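You operate a simulated robot arm through the tools that you are given. There is no shell and no other tool. Be economical: measure what you need, move in short steps, check, and stop when the job is done.

You are at the controls of a simulated two-armed robot. One attempt, no reset.

## Task
Swing the press arm aside, wipe the bed, set its dial to 200.
Fine: the press dial, in N; no smear is left; use the grey cloth and shut it in the press table's drawer with the green handle. What is to be rubbed or washed off counts as gone when no trace of it is left.

Only the result counts: the job must be done as asked and must still hold three seconds after the hand-in. Knocking over, shifting, dropping, spilling or breaking anything else fails it. Flat cloth is picked up by pressing the open fingertips on it (5 to 10 N) and closing them slowly along it; thin cloth reads only 2 to 8 mm in the jaws.

## Robot
Two 7-joint arms with two-finger grippers on one trunk, hanging from a carriage that runs on a gantry, over the field with the corners [-0.961, 0.543], [-0.96, -0.637], [1.54, -0.637], [1.539, 0.543] (x, y) and turns from -6.144 to 5.864 rad about z. Base frame: it is fixed where the carriage stands at the start and does not move with it; the origin is on the floor, on the carriage's upright axis, x ahead of it, y to its left, z up; the surface under the hand at the start is at about z = 0.86. Lengths are in m, angles in rad, forces in N, time in s.
The left shoulder is at the start at [0, 0.236, 1.515], the right one opposite. With the tool pointing down near the work surface each hand reaches from about 0.1 to 0.68 m from the robot's upright axis, wherever it stands, measured 20 degrees to its own side. Places, roughly: green smear on the press bed [0.7, -0.1, 0.9]; grey press dial [0.7, 0.1, 0.9]; inside of the right drawer of the press table [0.6, -0.1, 0.7]; left drawer of the press table [0.7, -0.4, 0.7]; press arm [0.6, -0.1, 1.1]; right drawer of the press table [0.7, -0.1, 0.7]. Payload 3.43 kg a hand.
The tool frame of a hand sits at the grasp point between the pads (the TCP): z along the fingers, y along the line on which they close. The tips reach 0.03 m beyond it. Largest opening 0.104 m; the body of the gripper starts 0.057 m behind the TCP.
Orientation is told as [roll, pitch, yaw] about the base's x, y, z axes, in that order, counted from this pose: with the fingers straight down and closing along the base's y, the tool's x points along the base's -x, its y along +y and its z along -z.

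## Interface
- The arms move only by the tool nudge_tool. It takes "left_motion", "right_motion" or both (then of equal length, played together; a hand with none holds still); each is a list of rows, each a list of 7 numbers: the shift along the tool's x, y, z in m, then the turn, a rotation vector about the tool's x, y, z in rad, then the finger opening in m, from 0 to 0.104. In form: [[dx, dy, dz, wx, wy, wz, fingers], ...]. A call has 1 to 20 rows; each row shifts and turns the commanded pose from where the row before left it, along the tool's axes as they then stand. Rows are played at 5 a second. More than 0.05 m and 0.15 rad between two rows, or a gripper value outside its range, and nothing of the call is played. A pose out of reach is approached as far as the arm can. The call stops where the force on the tool passes 40 N (or 10 N more than at its start, if that is more) or the arm is blocked; 0.2 s more then pass. The fingers move at their own pace (about 0.045 m/s each) and stop on an object; they squeeze with about 26 N. The grip force told is the motor's: it shows also when the fingers shut on nothing. Time passes only in rows, and 0.2 s behind the last, so rows that do not move let the fingers close. It gives the time, the measured TCP pose, the force on the tool (base axes), the opening and the grip force at its end, in the units of the frame above (readings bear some noise), with the torque about the TCP (base axes, N m) and any sound that the robot's microphone picked up.
- Cameras (640 x 400 px; columns grow to the right, rows downward): "scene" is now at [0.2781, 0.0028, 1.6534]; the picture's right is [0.04, -1.00, 0.00], its down [-0.75, -0.03, -0.66] and it looks along [0.66, 0.02, -0.75] (base axes); focal length 254 px, centre (320, 200). "left" rides on the left gripper at [0.067, -0.018, -0.09] in its tool frame; the picture's right is [0.25, 0.97, 0.00], its down [-0.73, 0.19, -0.66] and it looks along [-0.64, 0.17, 0.75] (tool axes); focal length 218 px, centre (320, 200). "right" rides on the right gripper at [0.067, 0.018, -0.09] in its tool frame; the picture's right is [-0.25, 0.97, 0.00], its down [-0.73, -0.19, -0.66] and it looks along [-0.64, -0.17, 0.75] (tool axes); focal length 218 px, centre (320, 200). There is no depth. A picture from a camera that has moved, and an enlarged one, comes with that camera's place and axes in the base frame and with its lens.
- get_image(camera): a new picture of that camera. It takes no simulated time.
- lift_body(by): slides the trunk up (or, below 0, down) by that many m; the arms and the scene camera ride with it, the base frame stays. It gives what a move gives, with no picture.
- steer(legs): drives the robot by 1 to 6 legs, each [ahead, left, turn to the left] in m, m and rad, along the robot's own axes; the way and the turn of a leg run together, so that a leg with both is an arc; at most 1.5 m and 3.142 rad a leg. The arms and the cameras ride along, it lands a little off, and it stops where it bumps. It keeps to its track: a leg is cut to what the track allows. It gives what a move gives.
- turn_head(pan, tilt): turns the head with the scene camera to pan (to the left, within 1.501 rad either way) and tilt (down, from -0.506 to 1.204), counted from straight ahead of the robot. It gives what a move gives.
- inspect(camera, box): a new picture of the part [left, top, right, bottom] of that camera's present view, enlarged. It takes no simulated time.
- hand_in(): hands the job in; it is judged then, once.

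Go step by step. Nothing tells you exact positions but the pictures and the camera data: compare them with the known pose of the tool, close in by small moves and look again before you grip or let go. The budget is 120 turns and 92 pictures, counting those below and the enlarged ones. Unless the task says otherwise, let go and move clear before handing in, and close with one line.

The tools are called after "Call:" as name(argument=value, ...) on one line, values as JSON. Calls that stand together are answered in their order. nudge_tool: Moves the arms, as the interface text tells. Its arguments: {"type":"object","properties":{"left_motion":{"type":"array","items":{"type":"array","items":{"type":"number"}}},"right_motion":{"type":"array","items":{"type":"array","items":{"type":"number"}}}},"required":[]} The other tools are called the same way: lift_body (by) slides the trunk up or down; steer (legs) drives the base; turn_head (pan, tilt) turns the head that bears the scene camera; get_image (camera) takes a picture; inspect (camera, box) takes an enlarged picture of a part of a camera's view; hand_in () hands the job in.

At the start:

```text
time: 0.0
left_position: [0.6433, 0.1502, 1.4305]
left_tool_rot: [0.001, 0.0, 0.001]
left_contact_force: [-0.1, 0.3, -0.6]
left_torque: [0.01, 0.01, 0.0]
left_finger_gap: 0.1041
left_grasp_force: 0.1
right_position: [0.4553, -0.3076, 1.0001]
right_tool_rot: [0.001, -0.001, 0.002]
right_contact_force: [-0.3, -0.5, 0.2]
right_torque: [0.0, -0.02, 0.0]
right_finger_gap: 0.104
right_grasp_force: 0.1
trunk travel left (down, up): [-0.425, 0.215]
robot x, y, heading: [-0.0003, 0.0002, -0.002]
head pan, tilt: [0.037, 0.853]
```

scene: 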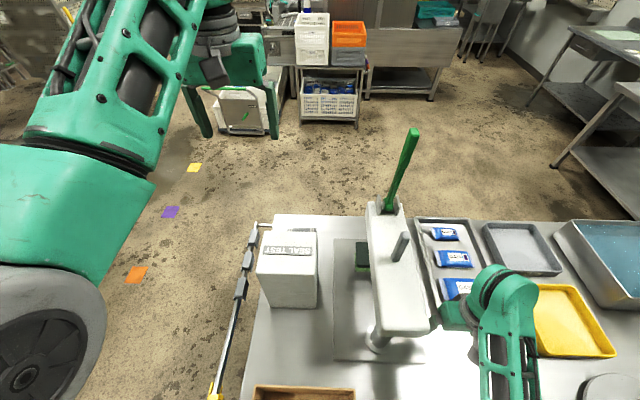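
right: 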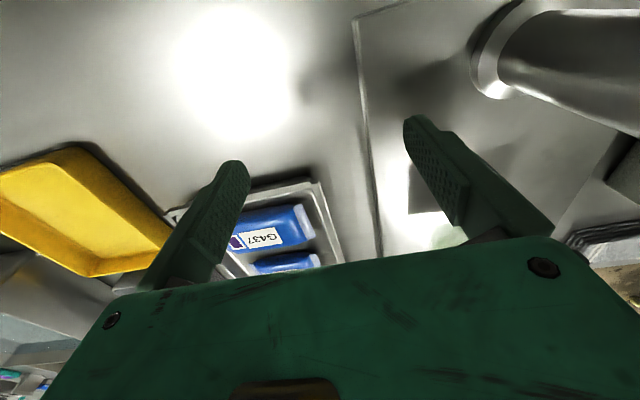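
left: 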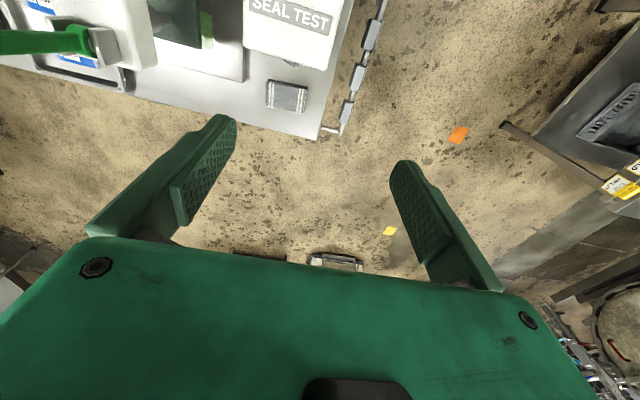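

I see the press with its white arm, green lever, a tray of blue packs and a white box (SEAL TEST). I look around for the cloth, dial and drawers.

Call:
inspect(camera="scene", box=[220, 120, 480, 400])

Call:
turn_head(pan=0.0, tilt=1.2)

Call:
get_image(camera="scene")

```text
1.43 times, centred on (350, 260) of scene
camera zoom: at [0.2781, 0.0028, 1.6534], right [0.04, -1.0, 0.0], down [-0.75, -0.03, -0.66], along [0.66, 0.02, -0.75], focal length 363 px, centre (277, 114)
```

zoom: 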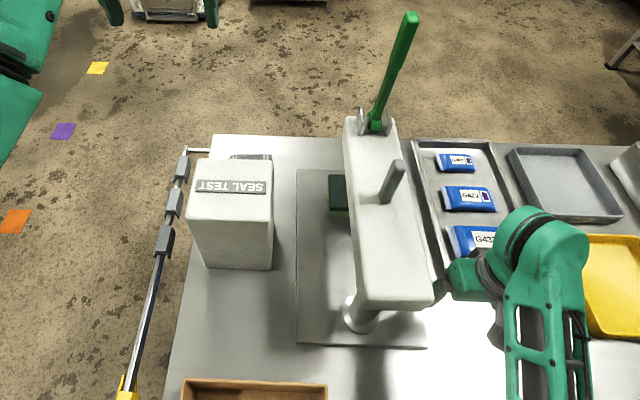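

```text
time: 0.8
left_position: [0.6429, 0.1507, 1.4305]
left_tool_rot: [0.0, 0.0, 0.0]
left_contact_force: [-0.8, -0.7, 0.3]
left_torque: [-0.04, 0.01, 0.0]
left_finger_gap: 0.1043
left_grasp_force: 0.2
right_position: [0.4557, -0.3071, 1.0008]
right_tool_rot: [0.001, 0.0, 0.001]
right_contact_force: [-1.0, 0.0, -0.2]
right_torque: [-0.01, -0.02, -0.03]
right_finger_gap: 0.1039
right_grasp_force: 0.2
trunk travel left (down, up): [-0.425, 0.215]
robot x, y, heading: [-0.0001, -0.0016, -0.004]
head pan, tilt: [0.0, 1.201]
```

```text
87 pictures are left
camera scene: at [0.2562, -0.0001, 1.6301], right [0.0, -1.0, 0.0], down [-0.93, 0.0, -0.36], along [0.36, 0.0, -0.93], focal length 254 px, centre (320, 200)
```

scene: 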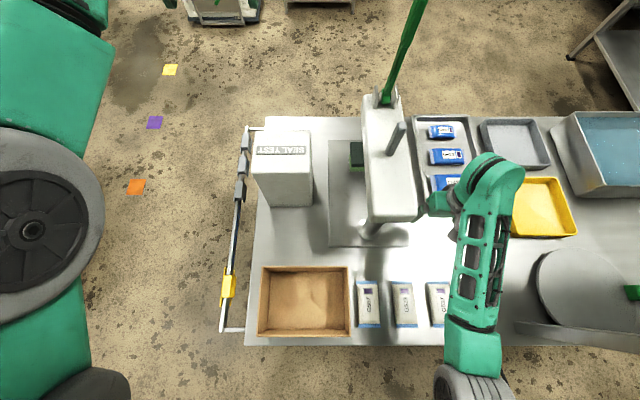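

No cloth in sight yet. I look right and left.

Call:
turn_head(pan=-0.9, tilt=0.9)

Call:
get_image(camera="scene")

Call:
inspect(camera="left", box=[0, 0, 400, 160])

Call:
turn_head(pan=-0.5, tilt=0.3)

Call:
get_image(camera="scene")

```text
time: 2.0
left_position: [0.6419, 0.151, 1.4291]
left_tool_rot: [0.001, -0.002, 0.001]
left_contact_force: [-0.4, 0.0, 0.3]
left_torque: [0.0, 0.0, 0.01]
left_finger_gap: 0.104
left_grasp_force: 0.0
right_position: [0.4553, -0.3068, 1.0009]
right_tool_rot: [0.0, 0.001, 0.0]
right_contact_force: [0.8, -0.1, 0.4]
right_torque: [-0.01, -0.02, -0.02]
right_finger_gap: 0.1039
right_grasp_force: 0.0
trunk travel left (down, up): [-0.425, 0.215]
robot x, y, heading: [0.0003, -0.0028, 0.001]
head pan, tilt: [-0.901, 0.901]
```

```text
86 pictures are left
camera scene: at [0.2471, -0.0592, 1.6498], right [-0.78, -0.62, 0.0], down [-0.49, 0.61, -0.62], along [0.39, -0.49, -0.78], focal length 254 px, centre (320, 200)
```

scene: 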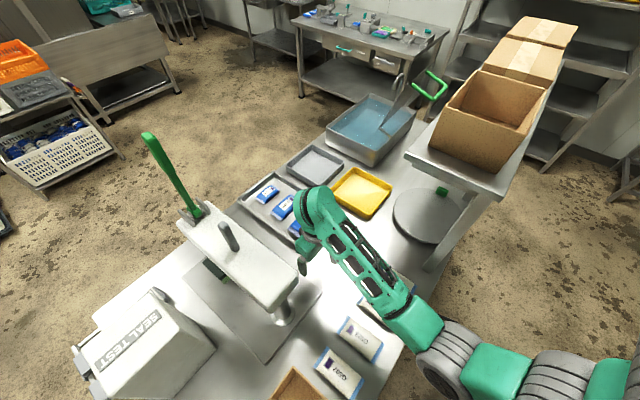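

```text
1.60 times, centred on (200, 80) of left
camera zoom: at [0.5755, 0.1336, 1.5193], right [-0.25, 0.97, 0.0], down [0.73, 0.19, 0.66], along [0.64, 0.17, -0.75], focal length 349 px, centre (512, 392)
```

zoom: 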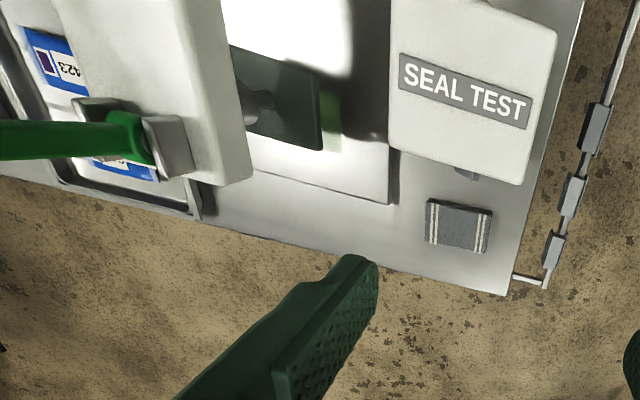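

```text
time: 3.0
left_position: [0.6428, 0.1499, 1.4299]
left_tool_rot: [-0.001, -0.001, -0.002]
left_contact_force: [0.8, -0.5, 0.2]
left_torque: [0.01, -0.04, -0.04]
left_finger_gap: 0.1041
left_grasp_force: 0.0
right_position: [0.4556, -0.3072, 1.0003]
right_tool_rot: [0.001, 0.0, 0.0]
right_contact_force: [-0.5, -0.2, -0.1]
right_torque: [-0.01, 0.0, -0.01]
right_finger_gap: 0.1039
right_grasp_force: 0.1
trunk travel left (down, up): [-0.425, 0.215]
robot x, y, heading: [-0.0008, -0.0015, -0.003]
head pan, tilt: [-0.499, 0.3]
```

```text
84 pictures are left
camera scene: at [0.2821, -0.0448, 1.702], right [-0.48, -0.88, 0.0], down [-0.26, 0.14, -0.95], along [0.84, -0.46, -0.3], focal length 254 px, centre (320, 200)
```

scene: 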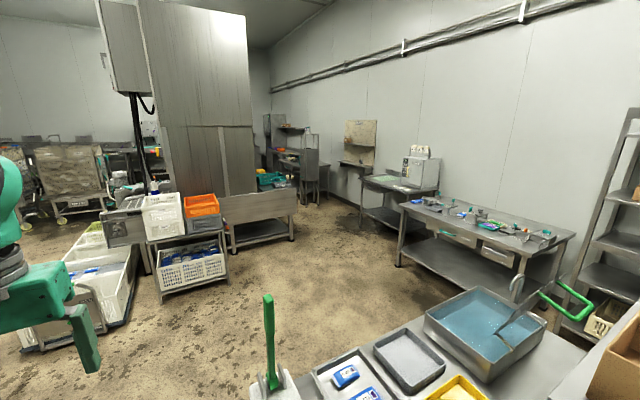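

The folded grey striped cloth lies on the far (+x) side of the table, behind the SEAL TEST box; the drawers appear to face +x too. I raise everything and drive round the left end to the far side.

Call:
lift_body(by=0.21)

Call:
nudge_tool(right_motion=[[0, 0, -0.05, 0, 0, 0, 0.1], [0, 0, -0.05, 0, 0, 0, 0.1], [0, 0, -0.05, 0, 0, 0, 0.1], [0, 0, -0.05, 0, 0, 0, 0.1], [0, 0, -0.05, 0, 0, 0, 0.1], [0, 0, -0.05, 0, 0, 0, 0.1], [0, 0, -0.05, 0, 0, 0, 0.1], [0, 0, -0.05, 0, 0, 0, 0.1]])

Call:
turn_head(pan=0.7, tilt=0.6)

Call:
get_image(camera="scene")

```text
time: 5.3
left_position: [0.6421, 0.1501, 1.6402]
left_tool_rot: [0.0, 0.0, -0.001]
left_contact_force: [0.3, 0.7, 0.3]
left_torque: [-0.01, 0.01, 0.01]
left_finger_gap: 0.1041
left_grasp_force: 0.0
right_position: [0.4567, -0.3072, 1.21]
right_tool_rot: [0.001, 0.001, -0.001]
right_contact_force: [-0.1, 0.1, 0.9]
right_torque: [-0.01, 0.0, 0.0]
right_finger_gap: 0.1038
right_grasp_force: 0.0
trunk travel left (down, up): [-0.635, 0.005]
robot x, y, heading: [-0.0007, 0.0014, 0.002]
head pan, tilt: [-0.499, 0.3]
```

```text
time: 7.1
left_position: [0.6424, 0.15, 1.6404]
left_tool_rot: [0.001, -0.003, 0.001]
left_contact_force: [0.1, 0.0, 0.6]
left_torque: [-0.03, -0.01, 0.0]
left_finger_gap: 0.1039
left_grasp_force: 0.1
right_position: [0.5476, -0.3222, 1.5208]
right_tool_rot: [-0.001, -0.016, 0.0]
right_contact_force: [0.1, 1.7, -1.2]
right_torque: [0.01, 0.03, -0.03]
right_finger_gap: 0.0999
right_grasp_force: 0.0
right hand out of reach, approached as far as the arm can: row 4, 5, 6, 7, 8
trunk travel left (down, up): [-0.635, 0.005]
robot x, y, heading: [-0.0013, -0.0027, -0.0]
head pan, tilt: [-0.499, 0.3]
```

```text
time: 8.5
left_position: [0.643, 0.1494, 1.6399]
left_tool_rot: [0.002, 0.0, 0.002]
left_contact_force: [0.1, 0.0, 0.3]
left_torque: [-0.02, -0.02, -0.01]
left_finger_gap: 0.1038
left_grasp_force: 0.0
right_position: [0.5461, -0.3226, 1.5202]
right_tool_rot: [-0.003, -0.015, 0.0]
right_contact_force: [-0.1, 0.3, -0.7]
right_torque: [0.02, -0.01, -0.02]
right_finger_gap: 0.0997
right_grasp_force: 0.1
trunk travel left (down, up): [-0.635, 0.005]
robot x, y, heading: [0.0013, 0.0024, 0.001]
head pan, tilt: [0.7, 0.6]
```

```text
83 pictures are left
camera scene: at [0.2679, 0.0568, 1.8846], right [0.64, -0.77, 0.0], down [-0.43, -0.36, -0.83], along [0.63, 0.53, -0.56], focal length 254 px, centre (320, 200)
```

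scene: 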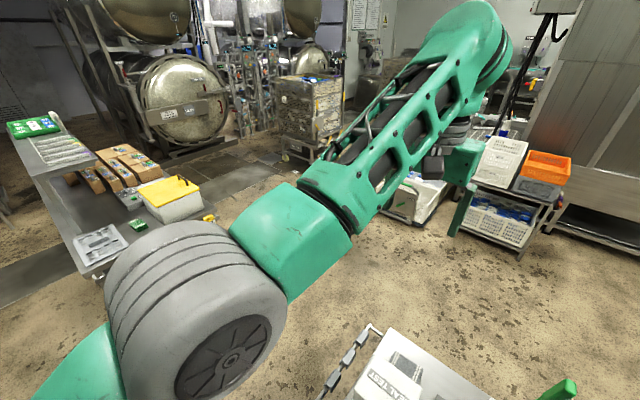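

The path on the left is clear; I drive round with arms held high.

Call:
steer(legs=[[0, 0.53, 0], [1.45, 0, 0], [0, 0, 3.14], [0, 0.4, 0]])

Call:
turn_head(pan=0, tilt=0.9)

Call:
get_image(camera="scene")

```text
time: 27.8
left_position: [0.8021, -0.0289, 1.6403]
left_tool_rot: [-0.001, 0.0, -3.131]
left_contact_force: [0.3, 0.4, -0.6]
left_torque: [0.03, 0.0, 0.02]
left_finger_gap: 0.1041
left_grasp_force: 0.0
right_position: [0.8943, 0.4456, 1.5193]
right_tool_rot: [-0.003, -0.016, -3.132]
right_contact_force: [0.5, 0.0, 0.4]
right_torque: [0.0, -0.02, -0.01]
right_finger_gap: 0.1
right_grasp_force: 0.1
trunk travel left (down, up): [-0.635, 0.005]
robot x, y, heading: [1.4428, 0.1306, -3.132]
head pan, tilt: [0.7, 0.6]
```

```text
time: 28.9
left_position: [0.8023, -0.0281, 1.64]
left_tool_rot: [-0.001, 0.0, -3.133]
left_contact_force: [-0.2, 0.7, 0.6]
left_torque: [0.02, 0.01, -0.04]
left_finger_gap: 0.104
left_grasp_force: 0.0
right_position: [0.8931, 0.4441, 1.5204]
right_tool_rot: [-0.003, -0.017, -3.132]
right_contact_force: [-0.2, -0.7, 0.3]
right_torque: [0.0, -0.01, -0.02]
right_finger_gap: 0.1001
right_grasp_force: 0.1
trunk travel left (down, up): [-0.635, 0.005]
robot x, y, heading: [1.4384, 0.1265, -3.129]
head pan, tilt: [0.0, 0.901]
```

```text
82 pictures are left
camera scene: at [1.1683, 0.1252, 1.8599], right [-0.01, 1.0, 0.0], down [0.78, 0.01, -0.62], along [-0.62, -0.01, -0.78], focal length 254 px, centre (320, 200)
```

scene: 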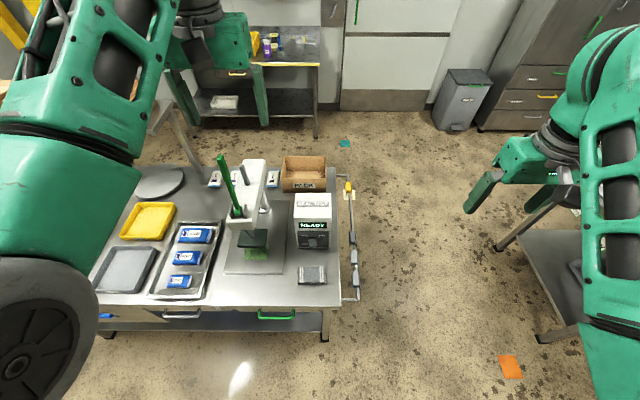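

Now the front is visible: right drawer has the green handle, the box has a display "READY" and a knob. I zoom in.

Call:
inspect(camera="scene", box=[210, 150, 370, 250])

Call:
inspect(camera="scene", box=[200, 240, 360, 340])

Call:
inspect(camera="scene", box=[285, 190, 349, 255])

```text
4.00 times, centred on (290, 200) of scene
camera zoom: at [1.1683, 0.1252, 1.8599], right [-0.01, 1.0, 0.0], down [0.78, 0.01, -0.62], along [-0.62, -0.01, -0.78], focal length 1017 px, centre (440, 200)
```

zoom: 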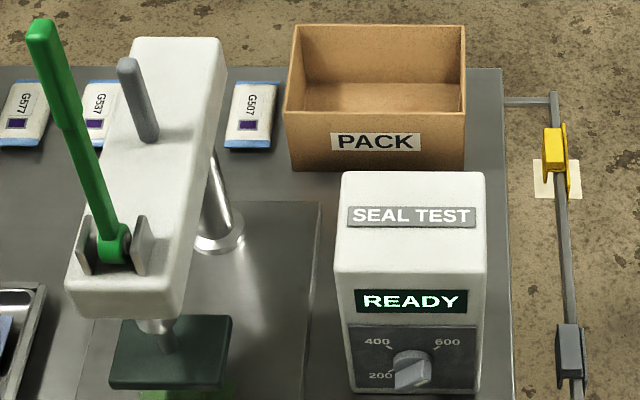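

```text
4.00 times, centred on (280, 290) of scene
camera zoom: at [1.1683, 0.1252, 1.8599], right [-0.01, 1.0, 0.0], down [0.78, 0.01, -0.62], along [-0.62, -0.01, -0.78], focal length 1017 px, centre (480, -160)
```

zoom: 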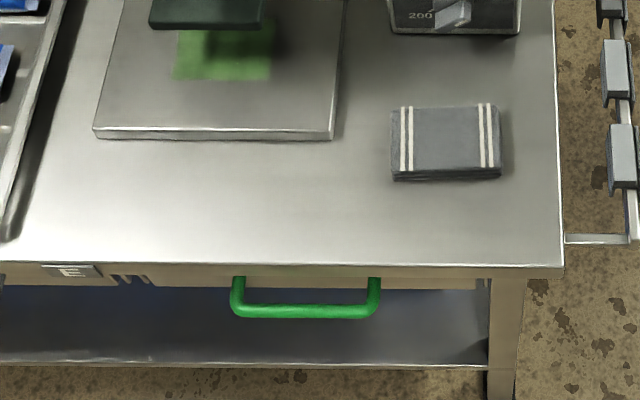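

```text
6.15 times, centred on (317, 222) of scene
camera zoom: at [1.1683, 0.1252, 1.8599], right [-0.01, 1.0, 0.0], down [0.78, 0.01, -0.62], along [-0.62, -0.01, -0.78], focal length 1564 px, centre (338, 62)
```

zoom: 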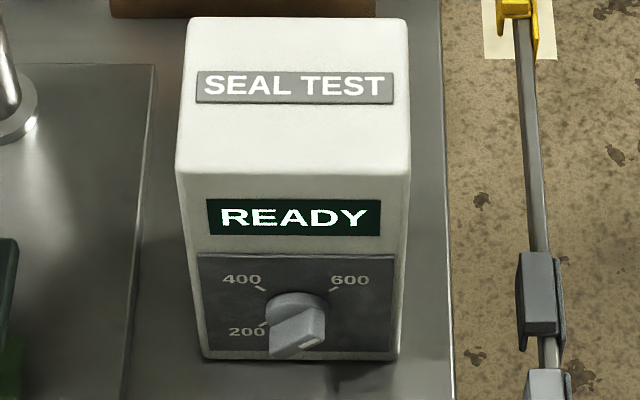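

The knob is on the front of the box, the cloth at about (0.77, 0.08), the smear under the platen near (0.65, -0.155). I look at the arm with the left wrist camera from here.

Call:
get_image(camera="left")

Call:
lift_body(by=-0.2)

Call:
get_image(camera="scene")

Call:
get_image(camera="left")

```text
78 pictures are left
camera left: at [0.8703, -0.0088, 1.7293], right [0.26, -0.97, 0.0], down [-0.73, -0.2, 0.66], along [-0.63, -0.17, -0.75], focal length 218 px, centre (320, 200)
```

left: 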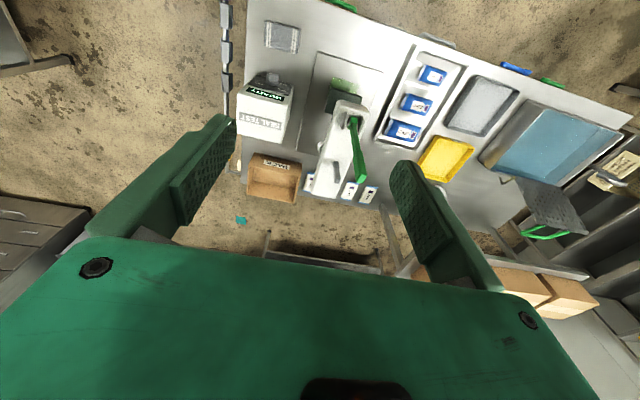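

```text
time: 31.0
left_position: [0.8031, -0.0276, 1.4402]
left_tool_rot: [0.002, 0.001, -3.135]
left_contact_force: [-0.5, 0.7, -0.4]
left_torque: [0.01, -0.01, -0.01]
left_finger_gap: 0.1041
left_grasp_force: 0.0
right_position: [0.8936, 0.4451, 1.3196]
right_tool_rot: [-0.002, -0.016, -3.132]
right_contact_force: [-0.4, -0.6, 0.1]
right_torque: [0.0, 0.0, 0.01]
right_finger_gap: 0.1002
right_grasp_force: 0.1
trunk travel left (down, up): [-0.435, 0.205]
robot x, y, heading: [1.4433, 0.1291, -3.133]
head pan, tilt: [0.0, 0.901]
```

```text
77 pictures are left
camera scene: at [1.1683, 0.1253, 1.6599], right [-0.01, 1.0, 0.0], down [0.78, 0.01, -0.62], along [-0.62, -0.01, -0.78], focal length 254 px, centre (320, 200)
```

scene: 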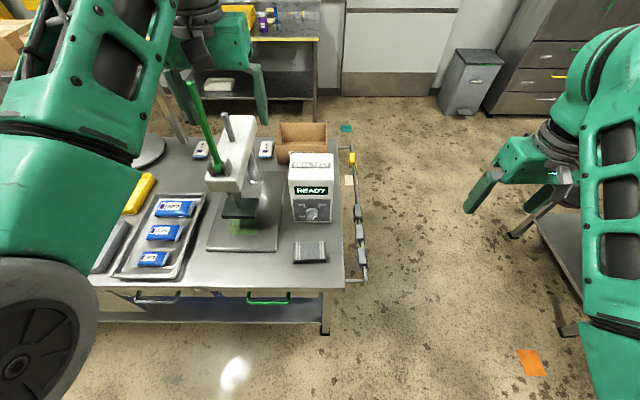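

```text
76 pictures are left
camera left: at [0.8703, -0.0088, 1.5295], right [0.26, -0.97, 0.0], down [-0.73, -0.2, 0.66], along [-0.63, -0.17, -0.75], focal length 218 px, centre (320, 200)
```

left: 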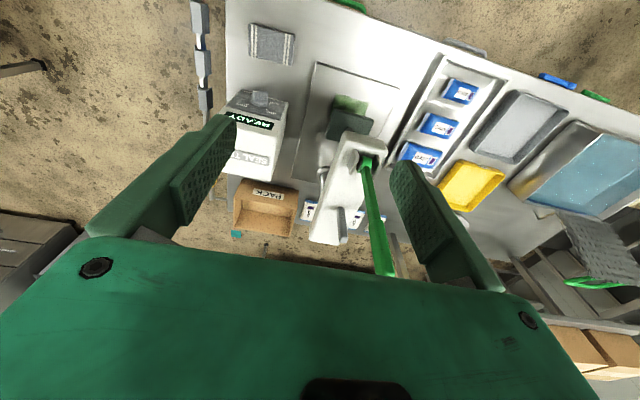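

Call:
inspect(camera="scene", box=[160, 80, 352, 200])

Call:
inspect(camera="scene", box=[200, 180, 360, 340])

```text
3.33 times, centred on (256, 140) of scene
camera zoom: at [1.1683, 0.1253, 1.6599], right [-0.01, 1.0, 0.0], down [0.78, 0.01, -0.62], along [-0.62, -0.01, -0.78], focal length 847 px, centre (533, 400)
```

zoom: 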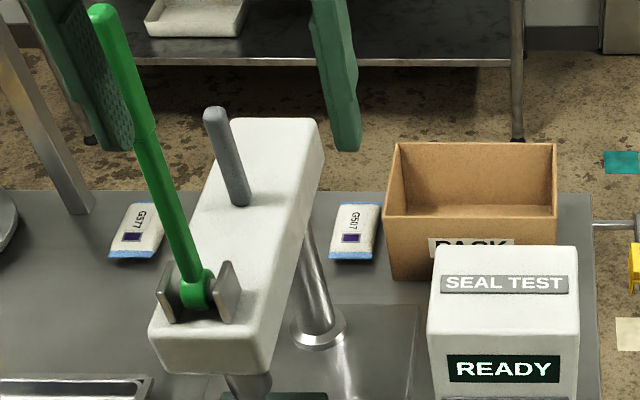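

```text
2.50 times, centred on (280, 260) of scene
camera zoom: at [1.1683, 0.1253, 1.6599], right [-0.01, 1.0, 0.0], down [0.78, 0.01, -0.62], along [-0.62, -0.01, -0.78], focal length 635 px, centre (420, 50)
```

zoom: 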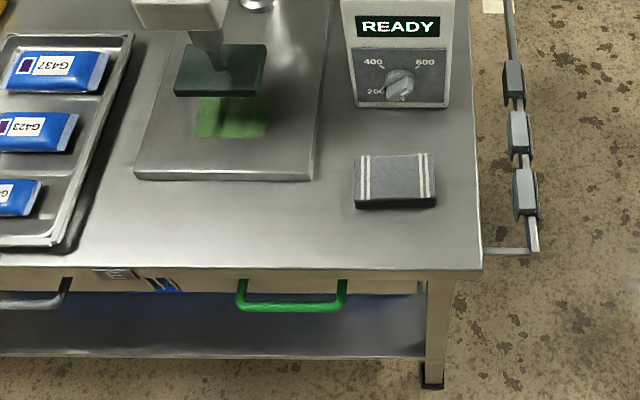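

Arm top is z≈1.15, pivot post near (0.44,-0.16), platen bottom ≈0.945; the way is free towards -y. I retract the left hand, turn and close the right hand as a pusher, then drive nearer.

Call:
nudge_tool(left_motion=[[0.045, 0.02, 0, 0, 0, 0, 0.1], [0.045, 0.02, 0, 0, 0, 0, 0.1], [0.045, 0.02, 0, 0, 0, 0, 0.1], [0.045, 0.02, 0, 0, 0, 0, 0.1], [0.045, 0.02, 0, 0, 0, 0, 0.1], [0.045, 0.02, 0, 0, 0, 0, 0.1], [0.045, 0.02, 0, 0, 0, 0, 0.1]], right_motion=[[0, 0, 0, 0, 0, -0.12, 0.0], [0, 0, 0, 0, 0, -0.12, 0.0], [0, 0, 0, 0, 0, -0.12, 0.0], [0, 0, 0, 0, 0, -0.12, 0.0], [0, 0, 0, 0, 0, -0.12, 0.0], [0, 0, 0, 0, 0, -0.12, 0.0], [0, 0, 0, 0, 0, -0.06, 0.0]])

Call:
steer(legs=[[0.24, 0, 0]])

```text
time: 32.6
left_position: [0.86, -0.1217, 1.3393]
left_tool_rot: [-0.001, -0.01, -3.133]
left_contact_force: [0.3, -0.5, 0.8]
left_torque: [0.02, -0.02, 0.0]
left_finger_gap: 0.0999
left_grasp_force: 0.1
left hand out of reach, approached as far as the arm can: row 1, 2, 3, 4, 5, 6, 7
right_position: [0.8939, 0.4451, 1.3189]
right_tool_rot: [-0.012, -0.011, -2.35]
right_contact_force: [-0.5, -0.5, 0.6]
right_torque: [0.0, 0.03, -0.05]
right_finger_gap: 0.0001
right_grasp_force: 25.9
trunk travel left (down, up): [-0.435, 0.205]
robot x, y, heading: [1.4445, 0.1278, -3.133]
head pan, tilt: [0.0, 0.901]
```

```text
time: 34.4
left_position: [0.6192, -0.1256, 1.3387]
left_tool_rot: [0.0, -0.009, -3.131]
left_contact_force: [0.6, 0.1, 0.1]
left_torque: [-0.01, 0.0, 0.03]
left_finger_gap: 0.1001
left_grasp_force: 0.1
right_position: [0.6532, 0.4415, 1.3202]
right_tool_rot: [-0.012, -0.01, -2.352]
right_contact_force: [0.6, 0.2, -0.5]
right_torque: [-0.04, 0.0, 0.0]
right_finger_gap: 0.0
right_grasp_force: 26.1
trunk travel left (down, up): [-0.435, 0.205]
robot x, y, heading: [1.2077, 0.1278, -3.131]
head pan, tilt: [0.0, 0.901]
```

The left hand fell short of its retract and is now close to the lever; no contact force, but I check.

Call:
get_image(camera="left")

Call:
get_image(camera="scene")

```text
73 pictures are left
camera left: at [0.6878, -0.1058, 1.4282], right [0.26, -0.96, 0.0], down [-0.72, -0.2, 0.66], along [-0.64, -0.17, -0.75], focal length 218 px, centre (320, 200)
```

left: 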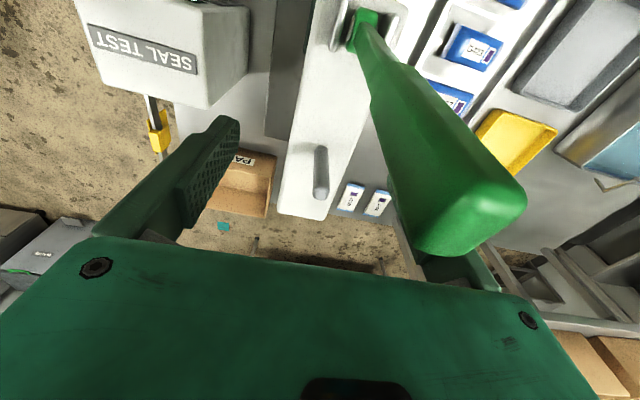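

```text
72 pictures are left
camera scene: at [0.9288, 0.1225, 1.6599], right [-0.01, 1.0, 0.0], down [0.78, 0.01, -0.62], along [-0.62, -0.01, -0.78], focal length 254 px, centre (320, 200)
```

scene: 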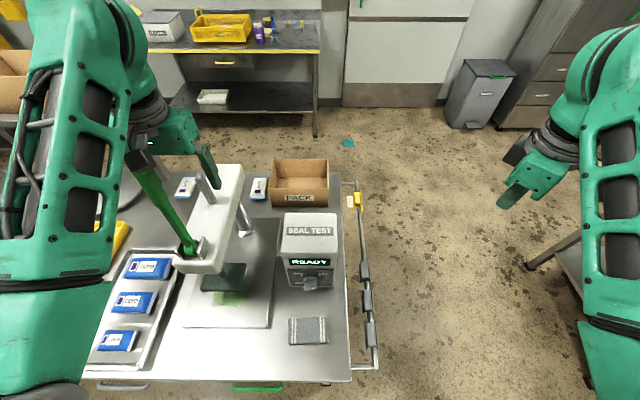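

The lever top is right beside the left wrist. I lift straight up, then back off to retract the left hand properly.

Call:
lift_body(by=0.2)

Call:
steer(legs=[[-0.28, 0, 0]])

Call:
nudge_tool(left_motion=[[0, 0, 0.05, 0, 0, 0, 0.1], [0, 0, 0.05, 0, 0, 0, 0.1], [0.03, 0.01, 0.04, 0, 0, 0, 0.1], [0.04, 0.02, 0.02, 0, 0, 0, 0.1], [0.04, 0.02, 0.02, 0, 0, 0, 0.1], [0.04, 0.02, 0.02, 0, 0, 0, 0.1], [0.04, 0.02, 0, 0, 0, 0, 0.1], [0.04, 0.02, 0, 0, 0, 0, 0.1]])

```text
time: 36.6
left_position: [0.6204, -0.1255, 1.5394]
left_tool_rot: [0.0, -0.009, -3.131]
left_contact_force: [0.5, -0.3, 0.5]
left_torque: [-0.03, 0.02, -0.01]
left_finger_gap: 0.1
left_grasp_force: 0.1
right_position: [0.6534, 0.4423, 1.5204]
right_tool_rot: [-0.013, -0.011, -2.351]
right_contact_force: [0.3, -0.1, 0.2]
right_torque: [0.01, -0.03, -0.01]
right_finger_gap: 0.0
right_grasp_force: 26.0
trunk travel left (down, up): [-0.635, 0.005]
robot x, y, heading: [1.2033, 0.1252, -3.126]
head pan, tilt: [0.0, 0.901]
```

```text
time: 38.5
left_position: [0.8964, -0.1224, 1.5395]
left_tool_rot: [-0.001, -0.008, -3.131]
left_contact_force: [-0.1, 0.0, -0.2]
left_torque: [-0.03, -0.03, 0.0]
left_finger_gap: 0.0998
left_grasp_force: 0.1
right_position: [0.9309, 0.4449, 1.5205]
right_tool_rot: [-0.011, -0.011, -2.35]
right_contact_force: [0.2, 0.1, 0.2]
right_torque: [0.02, 0.01, 0.02]
right_finger_gap: 0.0
right_grasp_force: 25.6
trunk travel left (down, up): [-0.635, 0.005]
robot x, y, heading: [1.4818, 0.1291, -3.128]
head pan, tilt: [0.0, 0.901]
```

```text
refused: row 3 steps farther than a row can; nothing moved
```

Call:
nudge_tool(left_motion=[[0, 0, 0.05, 0, 0, 0, 0.1], [0, 0, 0.05, 0, 0, 0, 0.1], [0.03, 0.01, 0.03, 0, 0, 0, 0.1], [0.035, 0.02, 0.02, 0, 0, 0, 0.1], [0.035, 0.02, 0.02, 0, 0, 0, 0.1], [0.035, 0.02, 0.02, 0, 0, 0, 0.1], [0.04, 0.02, 0, 0, 0, 0, 0.1], [0.04, 0.02, 0, 0, 0, 0, 0.1]])

```text
time: 40.3
left_position: [1.1111, -0.2291, 1.3479]
left_tool_rot: [-0.001, -0.011, -3.133]
left_contact_force: [0.5, -0.5, 0.2]
left_torque: [0.0, -0.03, 0.0]
left_finger_gap: 0.0999
left_grasp_force: 0.0
right_position: [0.9305, 0.4453, 1.5199]
right_tool_rot: [-0.013, -0.01, -2.351]
right_contact_force: [-0.1, 0.7, 0.6]
right_torque: [0.02, -0.01, 0.0]
right_finger_gap: 0.0
right_grasp_force: 26.2
trunk travel left (down, up): [-0.635, 0.005]
robot x, y, heading: [1.481, 0.1268, -3.131]
head pan, tilt: [0.0, 0.901]
```

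Left hand is now properly tucked. I lower the trunk a bit and drive to working distance, then view.

Call:
lift_body(by=-0.1)

Call:
steer(legs=[[0, 0.2, 0], [0.36, 0, 0]])

Call:
get_image(camera="scene")

```text
time: 41.7
left_position: [1.1108, -0.2293, 1.2486]
left_tool_rot: [-0.001, -0.01, -3.131]
left_contact_force: [0.4, -0.7, 0.7]
left_torque: [-0.02, -0.01, 0.03]
left_finger_gap: 0.1
left_grasp_force: 0.1
right_position: [0.9302, 0.4449, 1.4201]
right_tool_rot: [-0.013, -0.009, -2.352]
right_contact_force: [0.1, 0.0, -0.3]
right_torque: [0.03, 0.02, 0.03]
right_finger_gap: 0.0
right_grasp_force: 26.2
trunk travel left (down, up): [-0.535, 0.105]
robot x, y, heading: [1.4788, 0.1285, -3.129]
head pan, tilt: [0.0, 0.901]
```

```text
time: 45.2
left_position: [0.7536, -0.4328, 1.2486]
left_tool_rot: [0.001, -0.01, -3.13]
left_contact_force: [0.1, -0.1, 0.3]
left_torque: [-0.01, -0.04, 0.01]
left_finger_gap: 0.1
left_grasp_force: 0.1
right_position: [0.5729, 0.24, 1.4199]
right_tool_rot: [-0.012, -0.01, -2.35]
right_contact_force: [-0.1, -0.2, 0.5]
right_torque: [-0.01, 0.0, 0.01]
right_finger_gap: 0.0002
right_grasp_force: 26.2
trunk travel left (down, up): [-0.535, 0.105]
robot x, y, heading: [1.1262, -0.0762, -3.13]
head pan, tilt: [0.0, 0.901]
```

```text
71 pictures are left
camera scene: at [0.8484, -0.0788, 1.7598], right [-0.01, 1.0, 0.0], down [0.78, 0.01, -0.62], along [-0.62, -0.01, -0.78], focal length 254 px, centre (320, 200)
```

scene: 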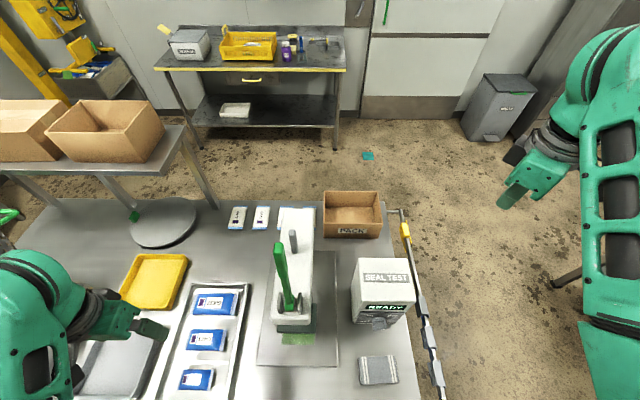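

The arm is ahead with a clear lane between it and the box. I bring the right (closed) hand over the gap and down.

Call:
nudge_tool(right_motion=[[-0.0249, 0.034, 0.025, 0, 0, 0, 0], [-0.0249, 0.034, 0.025, 0, 0, 0, 0], [-0.0249, 0.034, 0.025, 0, 0, 0, 0], [-0.0249, 0.034, 0.025, 0, 0, 0, 0], [-0.0249, 0.034, 0.025, 0, 0, 0, 0], [-0.0249, 0.034, 0.025, 0, 0, 0, 0], [0, 0, 0.04, 0, 0, 0, 0], [0, 0, 0.04, 0, 0, 0, 0]])

Call:
get_image(camera="scene")

```text
time: 47.0
left_position: [0.7544, -0.433, 1.2483]
left_tool_rot: [-0.002, -0.01, -3.13]
left_contact_force: [-0.4, -0.3, -0.4]
left_torque: [0.01, -0.01, 0.01]
left_finger_gap: 0.1001
left_grasp_force: 0.1
right_position: [0.6082, -0.0086, 1.1891]
right_tool_rot: [-0.014, -0.011, -2.349]
right_contact_force: [0.1, 0.8, 0.8]
right_torque: [-0.01, 0.01, 0.01]
right_finger_gap: 0.0001
right_grasp_force: 26.2
trunk travel left (down, up): [-0.535, 0.105]
robot x, y, heading: [1.1214, -0.0745, -3.124]
head pan, tilt: [0.0, 0.901]
```

```text
70 pictures are left
camera scene: at [0.8485, -0.0788, 1.7599], right [-0.01, 1.0, 0.0], down [0.78, 0.01, -0.62], along [-0.62, -0.01, -0.78], focal length 254 px, centre (320, 200)
```

scene: 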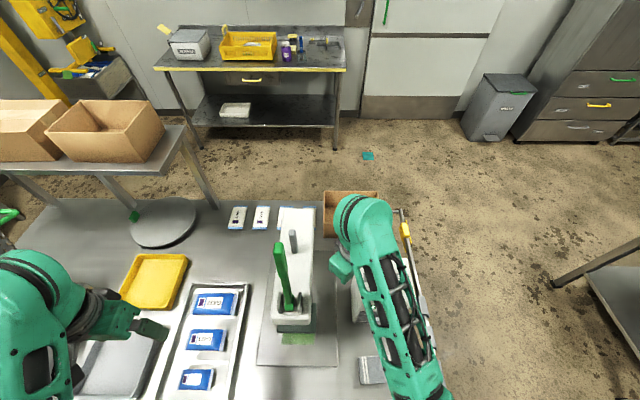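

Call:
nudge_tool(right_motion=[[-0.0107, 0.0105, 0.033, 0, 0, 0, 0], [-0.0107, 0.0105, 0.033, 0, 0, 0, 0], [-0.0142, 0.014, 0, 0, 0, 0, 0], [-0.0142, 0.014, 0, 0, 0, 0, 0], [-0.0142, 0.014, 0, 0, 0, 0, 0], [-0.0142, 0.014, 0, 0, 0, 0, 0]])

Call:
get_image(camera="scene")

```text
time: 48.4
left_position: [0.7534, -0.4346, 1.247]
left_tool_rot: [0.0, -0.008, -3.13]
left_contact_force: [0.2, -0.1, -0.5]
left_torque: [-0.02, 0.0, -0.01]
left_finger_gap: 0.1001
left_grasp_force: 0.2
right_position: [0.6078, -0.1214, 1.1231]
right_tool_rot: [-0.012, -0.013, -2.351]
right_contact_force: [-0.3, -0.1, -0.2]
right_torque: [0.02, 0.03, 0.02]
right_finger_gap: 0.0
right_grasp_force: 26.2
trunk travel left (down, up): [-0.535, 0.105]
robot x, y, heading: [1.1225, -0.0761, -3.13]
head pan, tilt: [0.0, 0.901]
```

```text
69 pictures are left
camera scene: at [0.8483, -0.0791, 1.7599], right [-0.01, 1.0, 0.0], down [0.78, 0.01, -0.62], along [-0.62, -0.01, -0.78], focal length 254 px, centre (320, 200)
```

scene: 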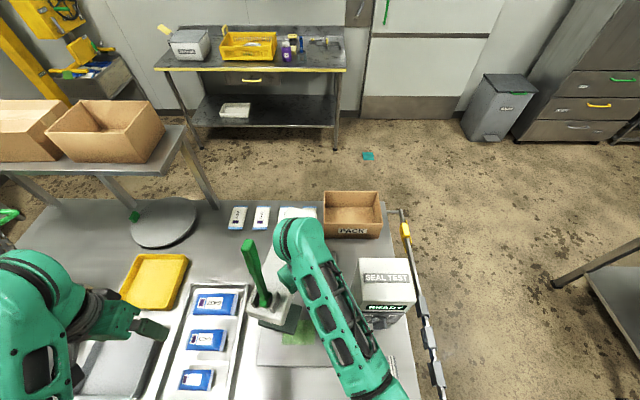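

The arm swings easily. I keep pushing along the arc.

Call:
nudge_tool(right_motion=[[-0.0152, 0.015, 0, 0, 0, 0, 0], [-0.0152, 0.015, 0, 0, 0, 0, 0], [-0.0152, 0.015, 0, 0, 0, 0, 0], [-0.0209, 0.008, 0, 0, 0, 0, 0], [-0.0209, 0.008, 0, 0, 0, 0, 0], [-0.0209, 0.008, 0, 0, 0, 0, 0], [-0.0209, 0.008, 0, 0, 0, 0, 0]])

Call:
get_image(camera="scene")

```text
time: 50.0
left_position: [0.7534, -0.4334, 1.2478]
left_tool_rot: [-0.001, -0.008, -3.13]
left_contact_force: [-0.8, -0.4, -0.3]
left_torque: [0.01, 0.0, -0.02]
left_finger_gap: 0.1002
left_grasp_force: 0.1
right_position: [0.5771, -0.2544, 1.1228]
right_tool_rot: [-0.012, -0.011, -2.351]
right_contact_force: [0.6, 0.0, -0.3]
right_torque: [-0.03, 0.02, 0.02]
right_finger_gap: 0.0
right_grasp_force: 26.0
right hand out of reach, approached as far as the arm can: row 7
trunk travel left (down, up): [-0.535, 0.105]
robot x, y, heading: [1.124, -0.0777, -3.127]
head pan, tilt: [0.0, 0.901]
```

```text
68 pictures are left
camera scene: at [0.8482, -0.0788, 1.7598], right [-0.01, 1.0, 0.0], down [0.78, 0.01, -0.62], along [-0.62, -0.01, -0.78], focal length 254 px, centre (320, 200)
```

scene: 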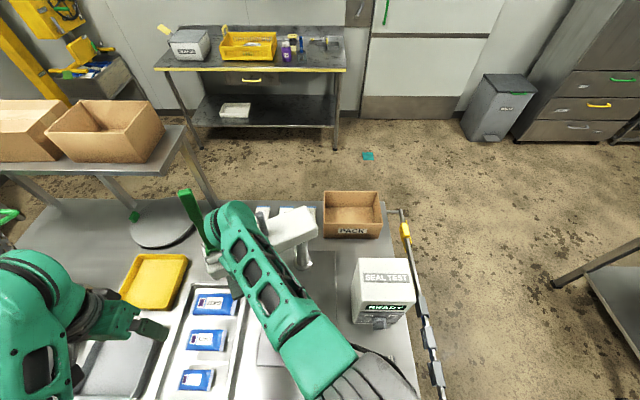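

About 60° now. I back the hand off slightly, drive left for reach, and push further.

Call:
nudge_tool(right_motion=[[0.0355, -0.0075, 0, 0, 0, 0, 0], [0.03, -0.03, 0, 0, 0, 0, 0], [0.03, -0.03, 0, 0, 0, 0, 0], [0.03, -0.03, 0, 0, 0, 0, 0]])

Call:
steer(legs=[[0, 0.2, 0]])

Call:
get_image(camera="scene")

```text
time: 51.0
left_position: [0.7547, -0.4333, 1.2478]
left_tool_rot: [0.0, -0.01, -3.13]
left_contact_force: [-0.5, -0.6, -0.4]
left_torque: [0.0, -0.01, 0.0]
left_finger_gap: 0.1
left_grasp_force: 0.1
right_position: [0.5946, -0.0984, 1.1237]
right_tool_rot: [-0.013, -0.012, -2.35]
right_contact_force: [-0.7, -1.2, -0.4]
right_torque: [0.03, 0.03, 0.0]
right_finger_gap: 0.0001
right_grasp_force: 25.9
trunk travel left (down, up): [-0.535, 0.105]
robot x, y, heading: [1.1269, -0.0761, -3.133]
head pan, tilt: [0.0, 0.901]
```

```text
time: 52.6
left_position: [0.7572, -0.6352, 1.2471]
left_tool_rot: [0.0, -0.008, -3.128]
left_contact_force: [0.0, -0.8, 0.5]
left_torque: [0.01, -0.03, 0.01]
left_finger_gap: 0.1003
left_grasp_force: 0.0
right_position: [0.5981, -0.3001, 1.1233]
right_tool_rot: [-0.013, -0.012, -2.347]
right_contact_force: [1.4, 0.4, 0.3]
right_torque: [0.0, -0.01, 0.01]
right_finger_gap: 0.0002
right_grasp_force: 25.9
trunk travel left (down, up): [-0.535, 0.105]
robot x, y, heading: [1.1204, -0.276, -3.131]
head pan, tilt: [0.0, 0.901]
```

```text
67 pictures are left
camera scene: at [0.851, -0.2801, 1.7598], right [-0.01, 1.0, 0.0], down [0.78, 0.01, -0.62], along [-0.62, -0.01, -0.78], focal length 254 px, centre (320, 200)
```

scene: 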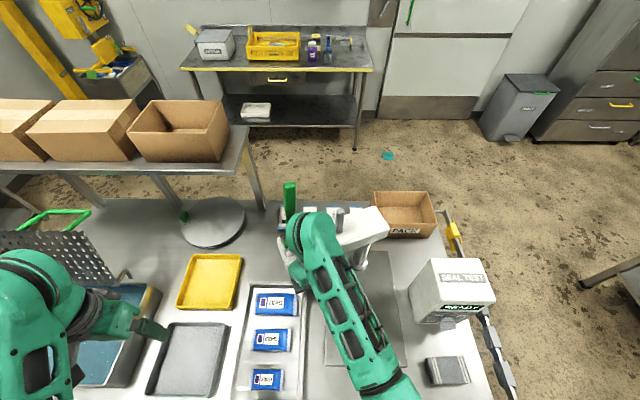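

Call:
nudge_tool(right_motion=[[-0.014, -0.0142, 0, 0, 0, 0, 0], [-0.014, -0.0142, 0, 0, 0, 0, 0], [-0.014, -0.0142, 0, 0, 0, 0, 0], [-0.014, -0.0142, 0, 0, 0, 0, 0], [0.028, 0.0284, 0, 0, 0, 0, 0], [0.028, 0.0284, 0, 0, 0, 0, 0], [0.028, 0.0284, -0.02, 0, 0, 0, 0], [0, 0, -0.045, 0, 0, 0, 0], [0, 0, -0.045, 0, 0, 0, 0], [0, 0, -0.045, 0, 0, 0, 0], [0, 0, -0.045, 0, 0, 0, 0], [0, 0, -0.045, 0, 0, 0, 0]])

Call:
get_image(camera="scene")

```text
time: 53.6
left_position: [0.7576, -0.6333, 1.2472]
left_tool_rot: [0.0, -0.009, -3.128]
left_contact_force: [1.5, 0.1, -0.7]
left_torque: [0.0, -0.03, -0.04]
left_finger_gap: 0.0999
left_grasp_force: 0.1
right_position: [0.5252, -0.298, 1.123]
right_tool_rot: [0.0, -0.006, -2.355]
right_contact_force: [17.0, 5.9, 10.1]
right_torque: [-0.12, 0.55, -0.14]
right_finger_gap: 0.0
right_grasp_force: 26.0
trunk travel left (down, up): [-0.535, 0.105]
robot x, y, heading: [1.1249, -0.2749, -3.127]
head pan, tilt: [0.0, 0.901]
stopped in row 5 (right hand): the force on the tool passed its limit at 58 N (the readings are from after the stop); the commanded pose is now the measured one
```

```text
66 pictures are left
camera scene: at [0.8522, -0.2794, 1.7596], right [-0.01, 1.0, 0.0], down [0.78, 0.01, -0.62], along [-0.62, -0.01, -0.78], focal length 254 px, centre (320, 200)
```

scene: 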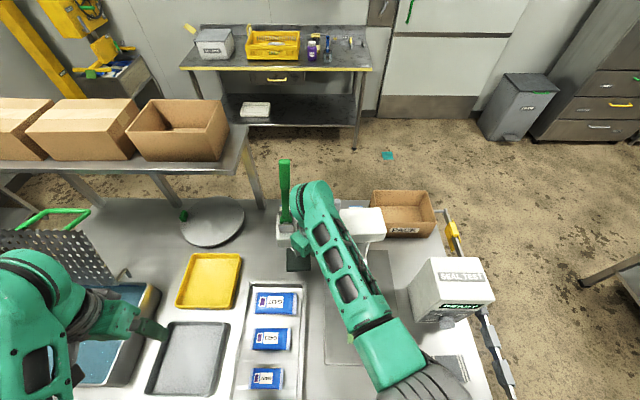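

The arm reached its end stop at about 90° – well aside. I back the right hand off and raise it.

Call:
nudge_tool(right_motion=[[0.02, 0.02, 0, 0, 0, 0, 0], [0.03, 0.03, 0, 0, 0, 0, 0], [0.03, 0.03, 0, 0, 0, 0, 0], [0, 0, -0.045, 0, 0, 0, 0], [0, 0, -0.045, 0, 0, 0, 0], [0.028, -0.028, -0.02, 0, 0, 0, 0], [0.028, -0.028, -0.02, 0, 0, 0, 0], [0.028, -0.028, -0.02, 0, 0, 0, 0], [0.028, -0.028, -0.02, 0, 0, 0, 0], [0.028, -0.028, -0.02, 0, 0, 0, 0], [0.028, -0.028, -0.02, 0, 0, 0, 0], [0.028, -0.028, 0, 0, 0, 0, 0], [0.028, -0.028, 0, 0, 0, 0, 0]])

Call:
get_image(camera="scene")

```text
time: 56.4
left_position: [0.7561, -0.6336, 1.2468]
left_tool_rot: [0.0, -0.008, -3.129]
left_contact_force: [-0.9, 0.2, -0.2]
left_torque: [0.01, -0.01, 0.02]
left_finger_gap: 0.1
left_grasp_force: 0.1
right_position: [0.6296, 0.0175, 1.3264]
right_tool_rot: [-0.003, -0.006, -2.355]
right_contact_force: [0.9, -0.8, -0.5]
right_torque: [0.0, -0.03, 0.02]
right_finger_gap: 0.0
right_grasp_force: 26.4
right hand out of reach, approached as far as the arm can: row 11
trunk travel left (down, up): [-0.535, 0.105]
robot x, y, heading: [1.1258, -0.2788, -3.131]
head pan, tilt: [0.0, 0.901]
```

```text
65 pictures are left
camera scene: at [0.8512, -0.2799, 1.7598], right [-0.01, 1.0, 0.0], down [0.78, 0.01, -0.62], along [-0.62, -0.01, -0.78], focal length 254 px, centre (320, 200)
```

scene: 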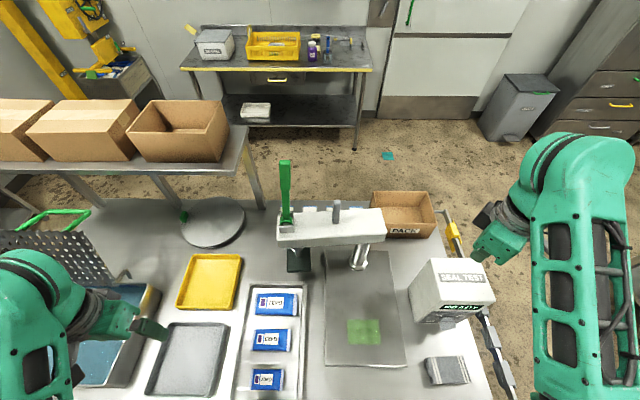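

The press arm is aside and the smear fully visible at x 0.64–0.715, y -0.205…-0.095. Next the cloth: I reposition the base and bring the right hand above it.

Call:
steer(legs=[[-0.13, -0.18, 0]])

Call:
nudge_tool(right_motion=[[0, 0, 0, 0, 0, 0.12, 0.08], [0, 0, 0, 0, 0, 0.12, 0.08], [0, 0, 0, 0, 0, 0.12, 0.08], [0, 0, 0, 0, 0, 0.12, 0.08], [0, 0, 0, 0, 0, 0.12, 0.08], [0, 0, 0, 0, 0, 0.12, 0.08], [0, 0, 0, 0, 0, 0.06, 0.08]])

Call:
get_image(camera="scene")

Call:
get_image(camera="right")

```text
time: 58.1
left_position: [0.8816, -0.4525, 1.2494]
left_tool_rot: [0.0, -0.011, -3.128]
left_contact_force: [-0.7, 0.7, 0.7]
left_torque: [-0.02, 0.01, 0.01]
left_finger_gap: 0.1002
left_grasp_force: 0.1
right_position: [0.7555, 0.2004, 1.3265]
right_tool_rot: [-0.003, -0.005, -2.354]
right_contact_force: [0.5, -0.5, -0.1]
right_torque: [-0.02, 0.01, 0.02]
right_finger_gap: 0.0
right_grasp_force: 26.3
trunk travel left (down, up): [-0.535, 0.105]
robot x, y, heading: [1.2523, -0.0916, -3.127]
head pan, tilt: [0.0, 0.901]
```

```text
time: 59.7
left_position: [0.8824, -0.452, 1.2478]
left_tool_rot: [-0.002, -0.011, -3.128]
left_contact_force: [-0.1, 0.0, 0.2]
left_torque: [0.01, -0.01, 0.0]
left_finger_gap: 0.0999
left_grasp_force: 0.1
right_position: [0.7551, 0.1997, 1.3254]
right_tool_rot: [0.001, -0.007, -3.135]
right_contact_force: [-0.5, -0.7, 0.0]
right_torque: [0.02, 0.0, 0.03]
right_finger_gap: 0.0798
right_grasp_force: 0.1
trunk travel left (down, up): [-0.535, 0.105]
robot x, y, heading: [1.2553, -0.0964, -3.129]
head pan, tilt: [0.0, 0.901]
```

```text
64 pictures are left
camera scene: at [0.9772, -0.0973, 1.7598], right [-0.01, 1.0, 0.0], down [0.78, 0.01, -0.62], along [-0.62, -0.01, -0.78], focal length 254 px, centre (320, 200)
```

scene: 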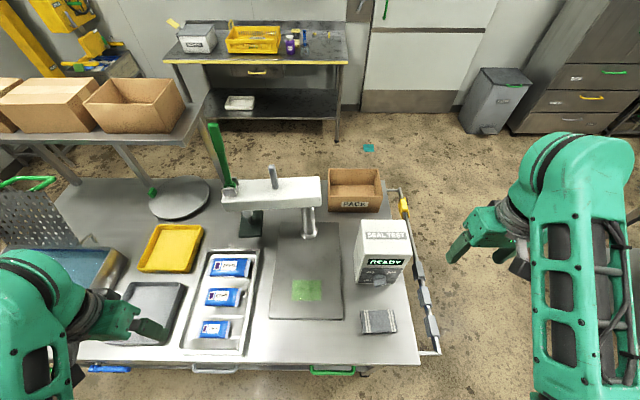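

```text
63 pictures are left
camera right: at [0.8232, 0.1822, 1.4167], right [-0.25, -0.97, 0.0], down [-0.73, 0.19, 0.66], along [-0.64, 0.16, -0.75], focal length 218 px, centre (320, 200)
```

right: 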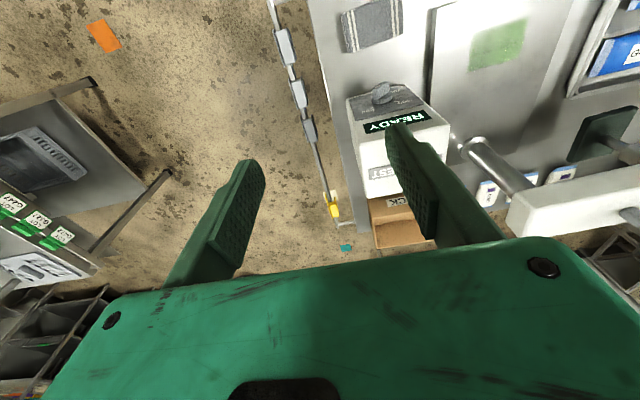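

Cloth centre confirmed at (0.774, 0.087). I move the right hand above it and go down.

Call:
nudge_tool(right_motion=[[0.006, 0.038, 0, 0, 0, 0, 0.06], [0.006, 0.038, 0, 0, 0, 0, 0.06], [0.007, 0.037, 0, 0, 0, 0, 0.06], [0, 0, 0.05, 0, 0, 0, 0.06], [0, 0, 0.05, 0, 0, 0, 0.06], [0, 0, 0.05, 0, 0, 0, 0.06], [0, 0, 0.05, 0, 0, 0, 0.06], [0, 0, 0.05, 0, 0, 0, 0.06], [0, 0, 0.05, 0, 0, 0, 0.06], [0, 0, 0.05, 0, 0, 0, 0.06], [0, 0, 0.03, 0, 0, 0, 0.06]])

Call:
get_image(camera="right")

Call:
inspect(camera="scene", box=[280, 220, 440, 380])

```text
time: 62.1
left_position: [0.884, -0.4524, 1.2482]
left_tool_rot: [0.0, -0.011, -3.128]
left_contact_force: [0.9, 0.4, 0.5]
left_torque: [-0.01, -0.01, -0.02]
left_finger_gap: 0.1001
left_grasp_force: 0.1
right_position: [0.763, 0.0859, 0.9376]
right_tool_rot: [0.002, -0.007, -3.134]
right_contact_force: [0.1, 0.1, 0.5]
right_torque: [0.0, 0.03, 0.01]
right_finger_gap: 0.0601
right_grasp_force: 0.1
right hand out of reach, approached as far as the arm can: row 1, 2, 3
trunk travel left (down, up): [-0.535, 0.105]
robot x, y, heading: [1.2504, -0.0935, -3.129]
head pan, tilt: [0.0, 0.901]
```

```text
62 pictures are left
camera right: at [0.831, 0.0686, 1.0285], right [-0.25, -0.97, 0.0], down [-0.73, 0.19, 0.66], along [-0.64, 0.16, -0.75], focal length 218 px, centre (320, 200)
```

right: 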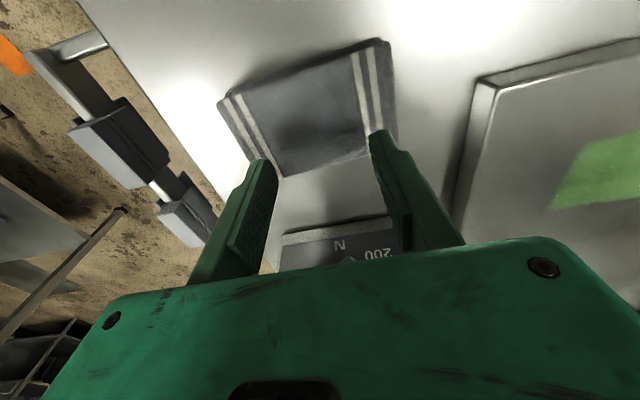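

```text
2.50 times, centred on (360, 300) of scene
camera zoom: at [0.9773, -0.0973, 1.7598], right [-0.01, 1.0, 0.0], down [0.78, 0.01, -0.62], along [-0.62, -0.01, -0.78], focal length 635 px, centre (220, -50)
```

zoom: 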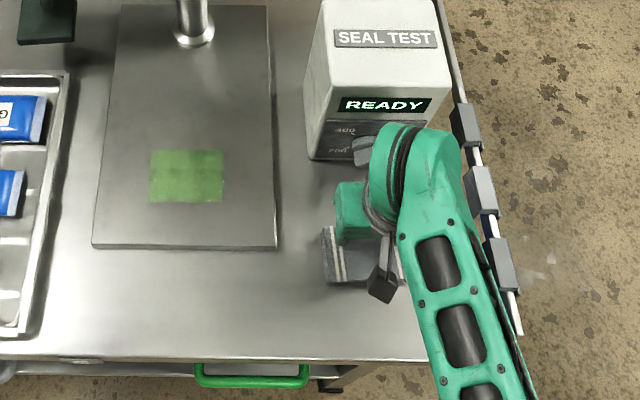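

Call:
nudge_tool(right_motion=[[0.016, 0, 0, 0, 0, 0, 0.06], [0, 0, 0.022, 0, 0, 0, 0.06], [0, 0, 0.003, 0, 0, 0, 0.06], [0, 0, 0.003, 0, 0, 0, 0.06]])

```text
time: 62.8
left_position: [0.8826, -0.4516, 1.2486]
left_tool_rot: [-0.001, -0.009, -3.129]
left_contact_force: [0.2, 0.5, -0.9]
left_torque: [0.02, 0.02, -0.04]
left_finger_gap: 0.1
left_grasp_force: 0.1
right_position: [0.7739, 0.0851, 0.9211]
right_tool_rot: [0.006, -0.018, -3.138]
right_contact_force: [4.6, 1.5, 13.3]
right_torque: [0.31, -0.25, -0.05]
right_finger_gap: 0.0592
right_grasp_force: 0.1
trunk travel left (down, up): [-0.535, 0.105]
robot x, y, heading: [1.2511, -0.0922, -3.128]
head pan, tilt: [0.0, 0.901]
stopped in row 3 (right hand): the force on the tool passed its limit at 49 N (the readings are from after the stop); the commanded pose is now the measured one
```

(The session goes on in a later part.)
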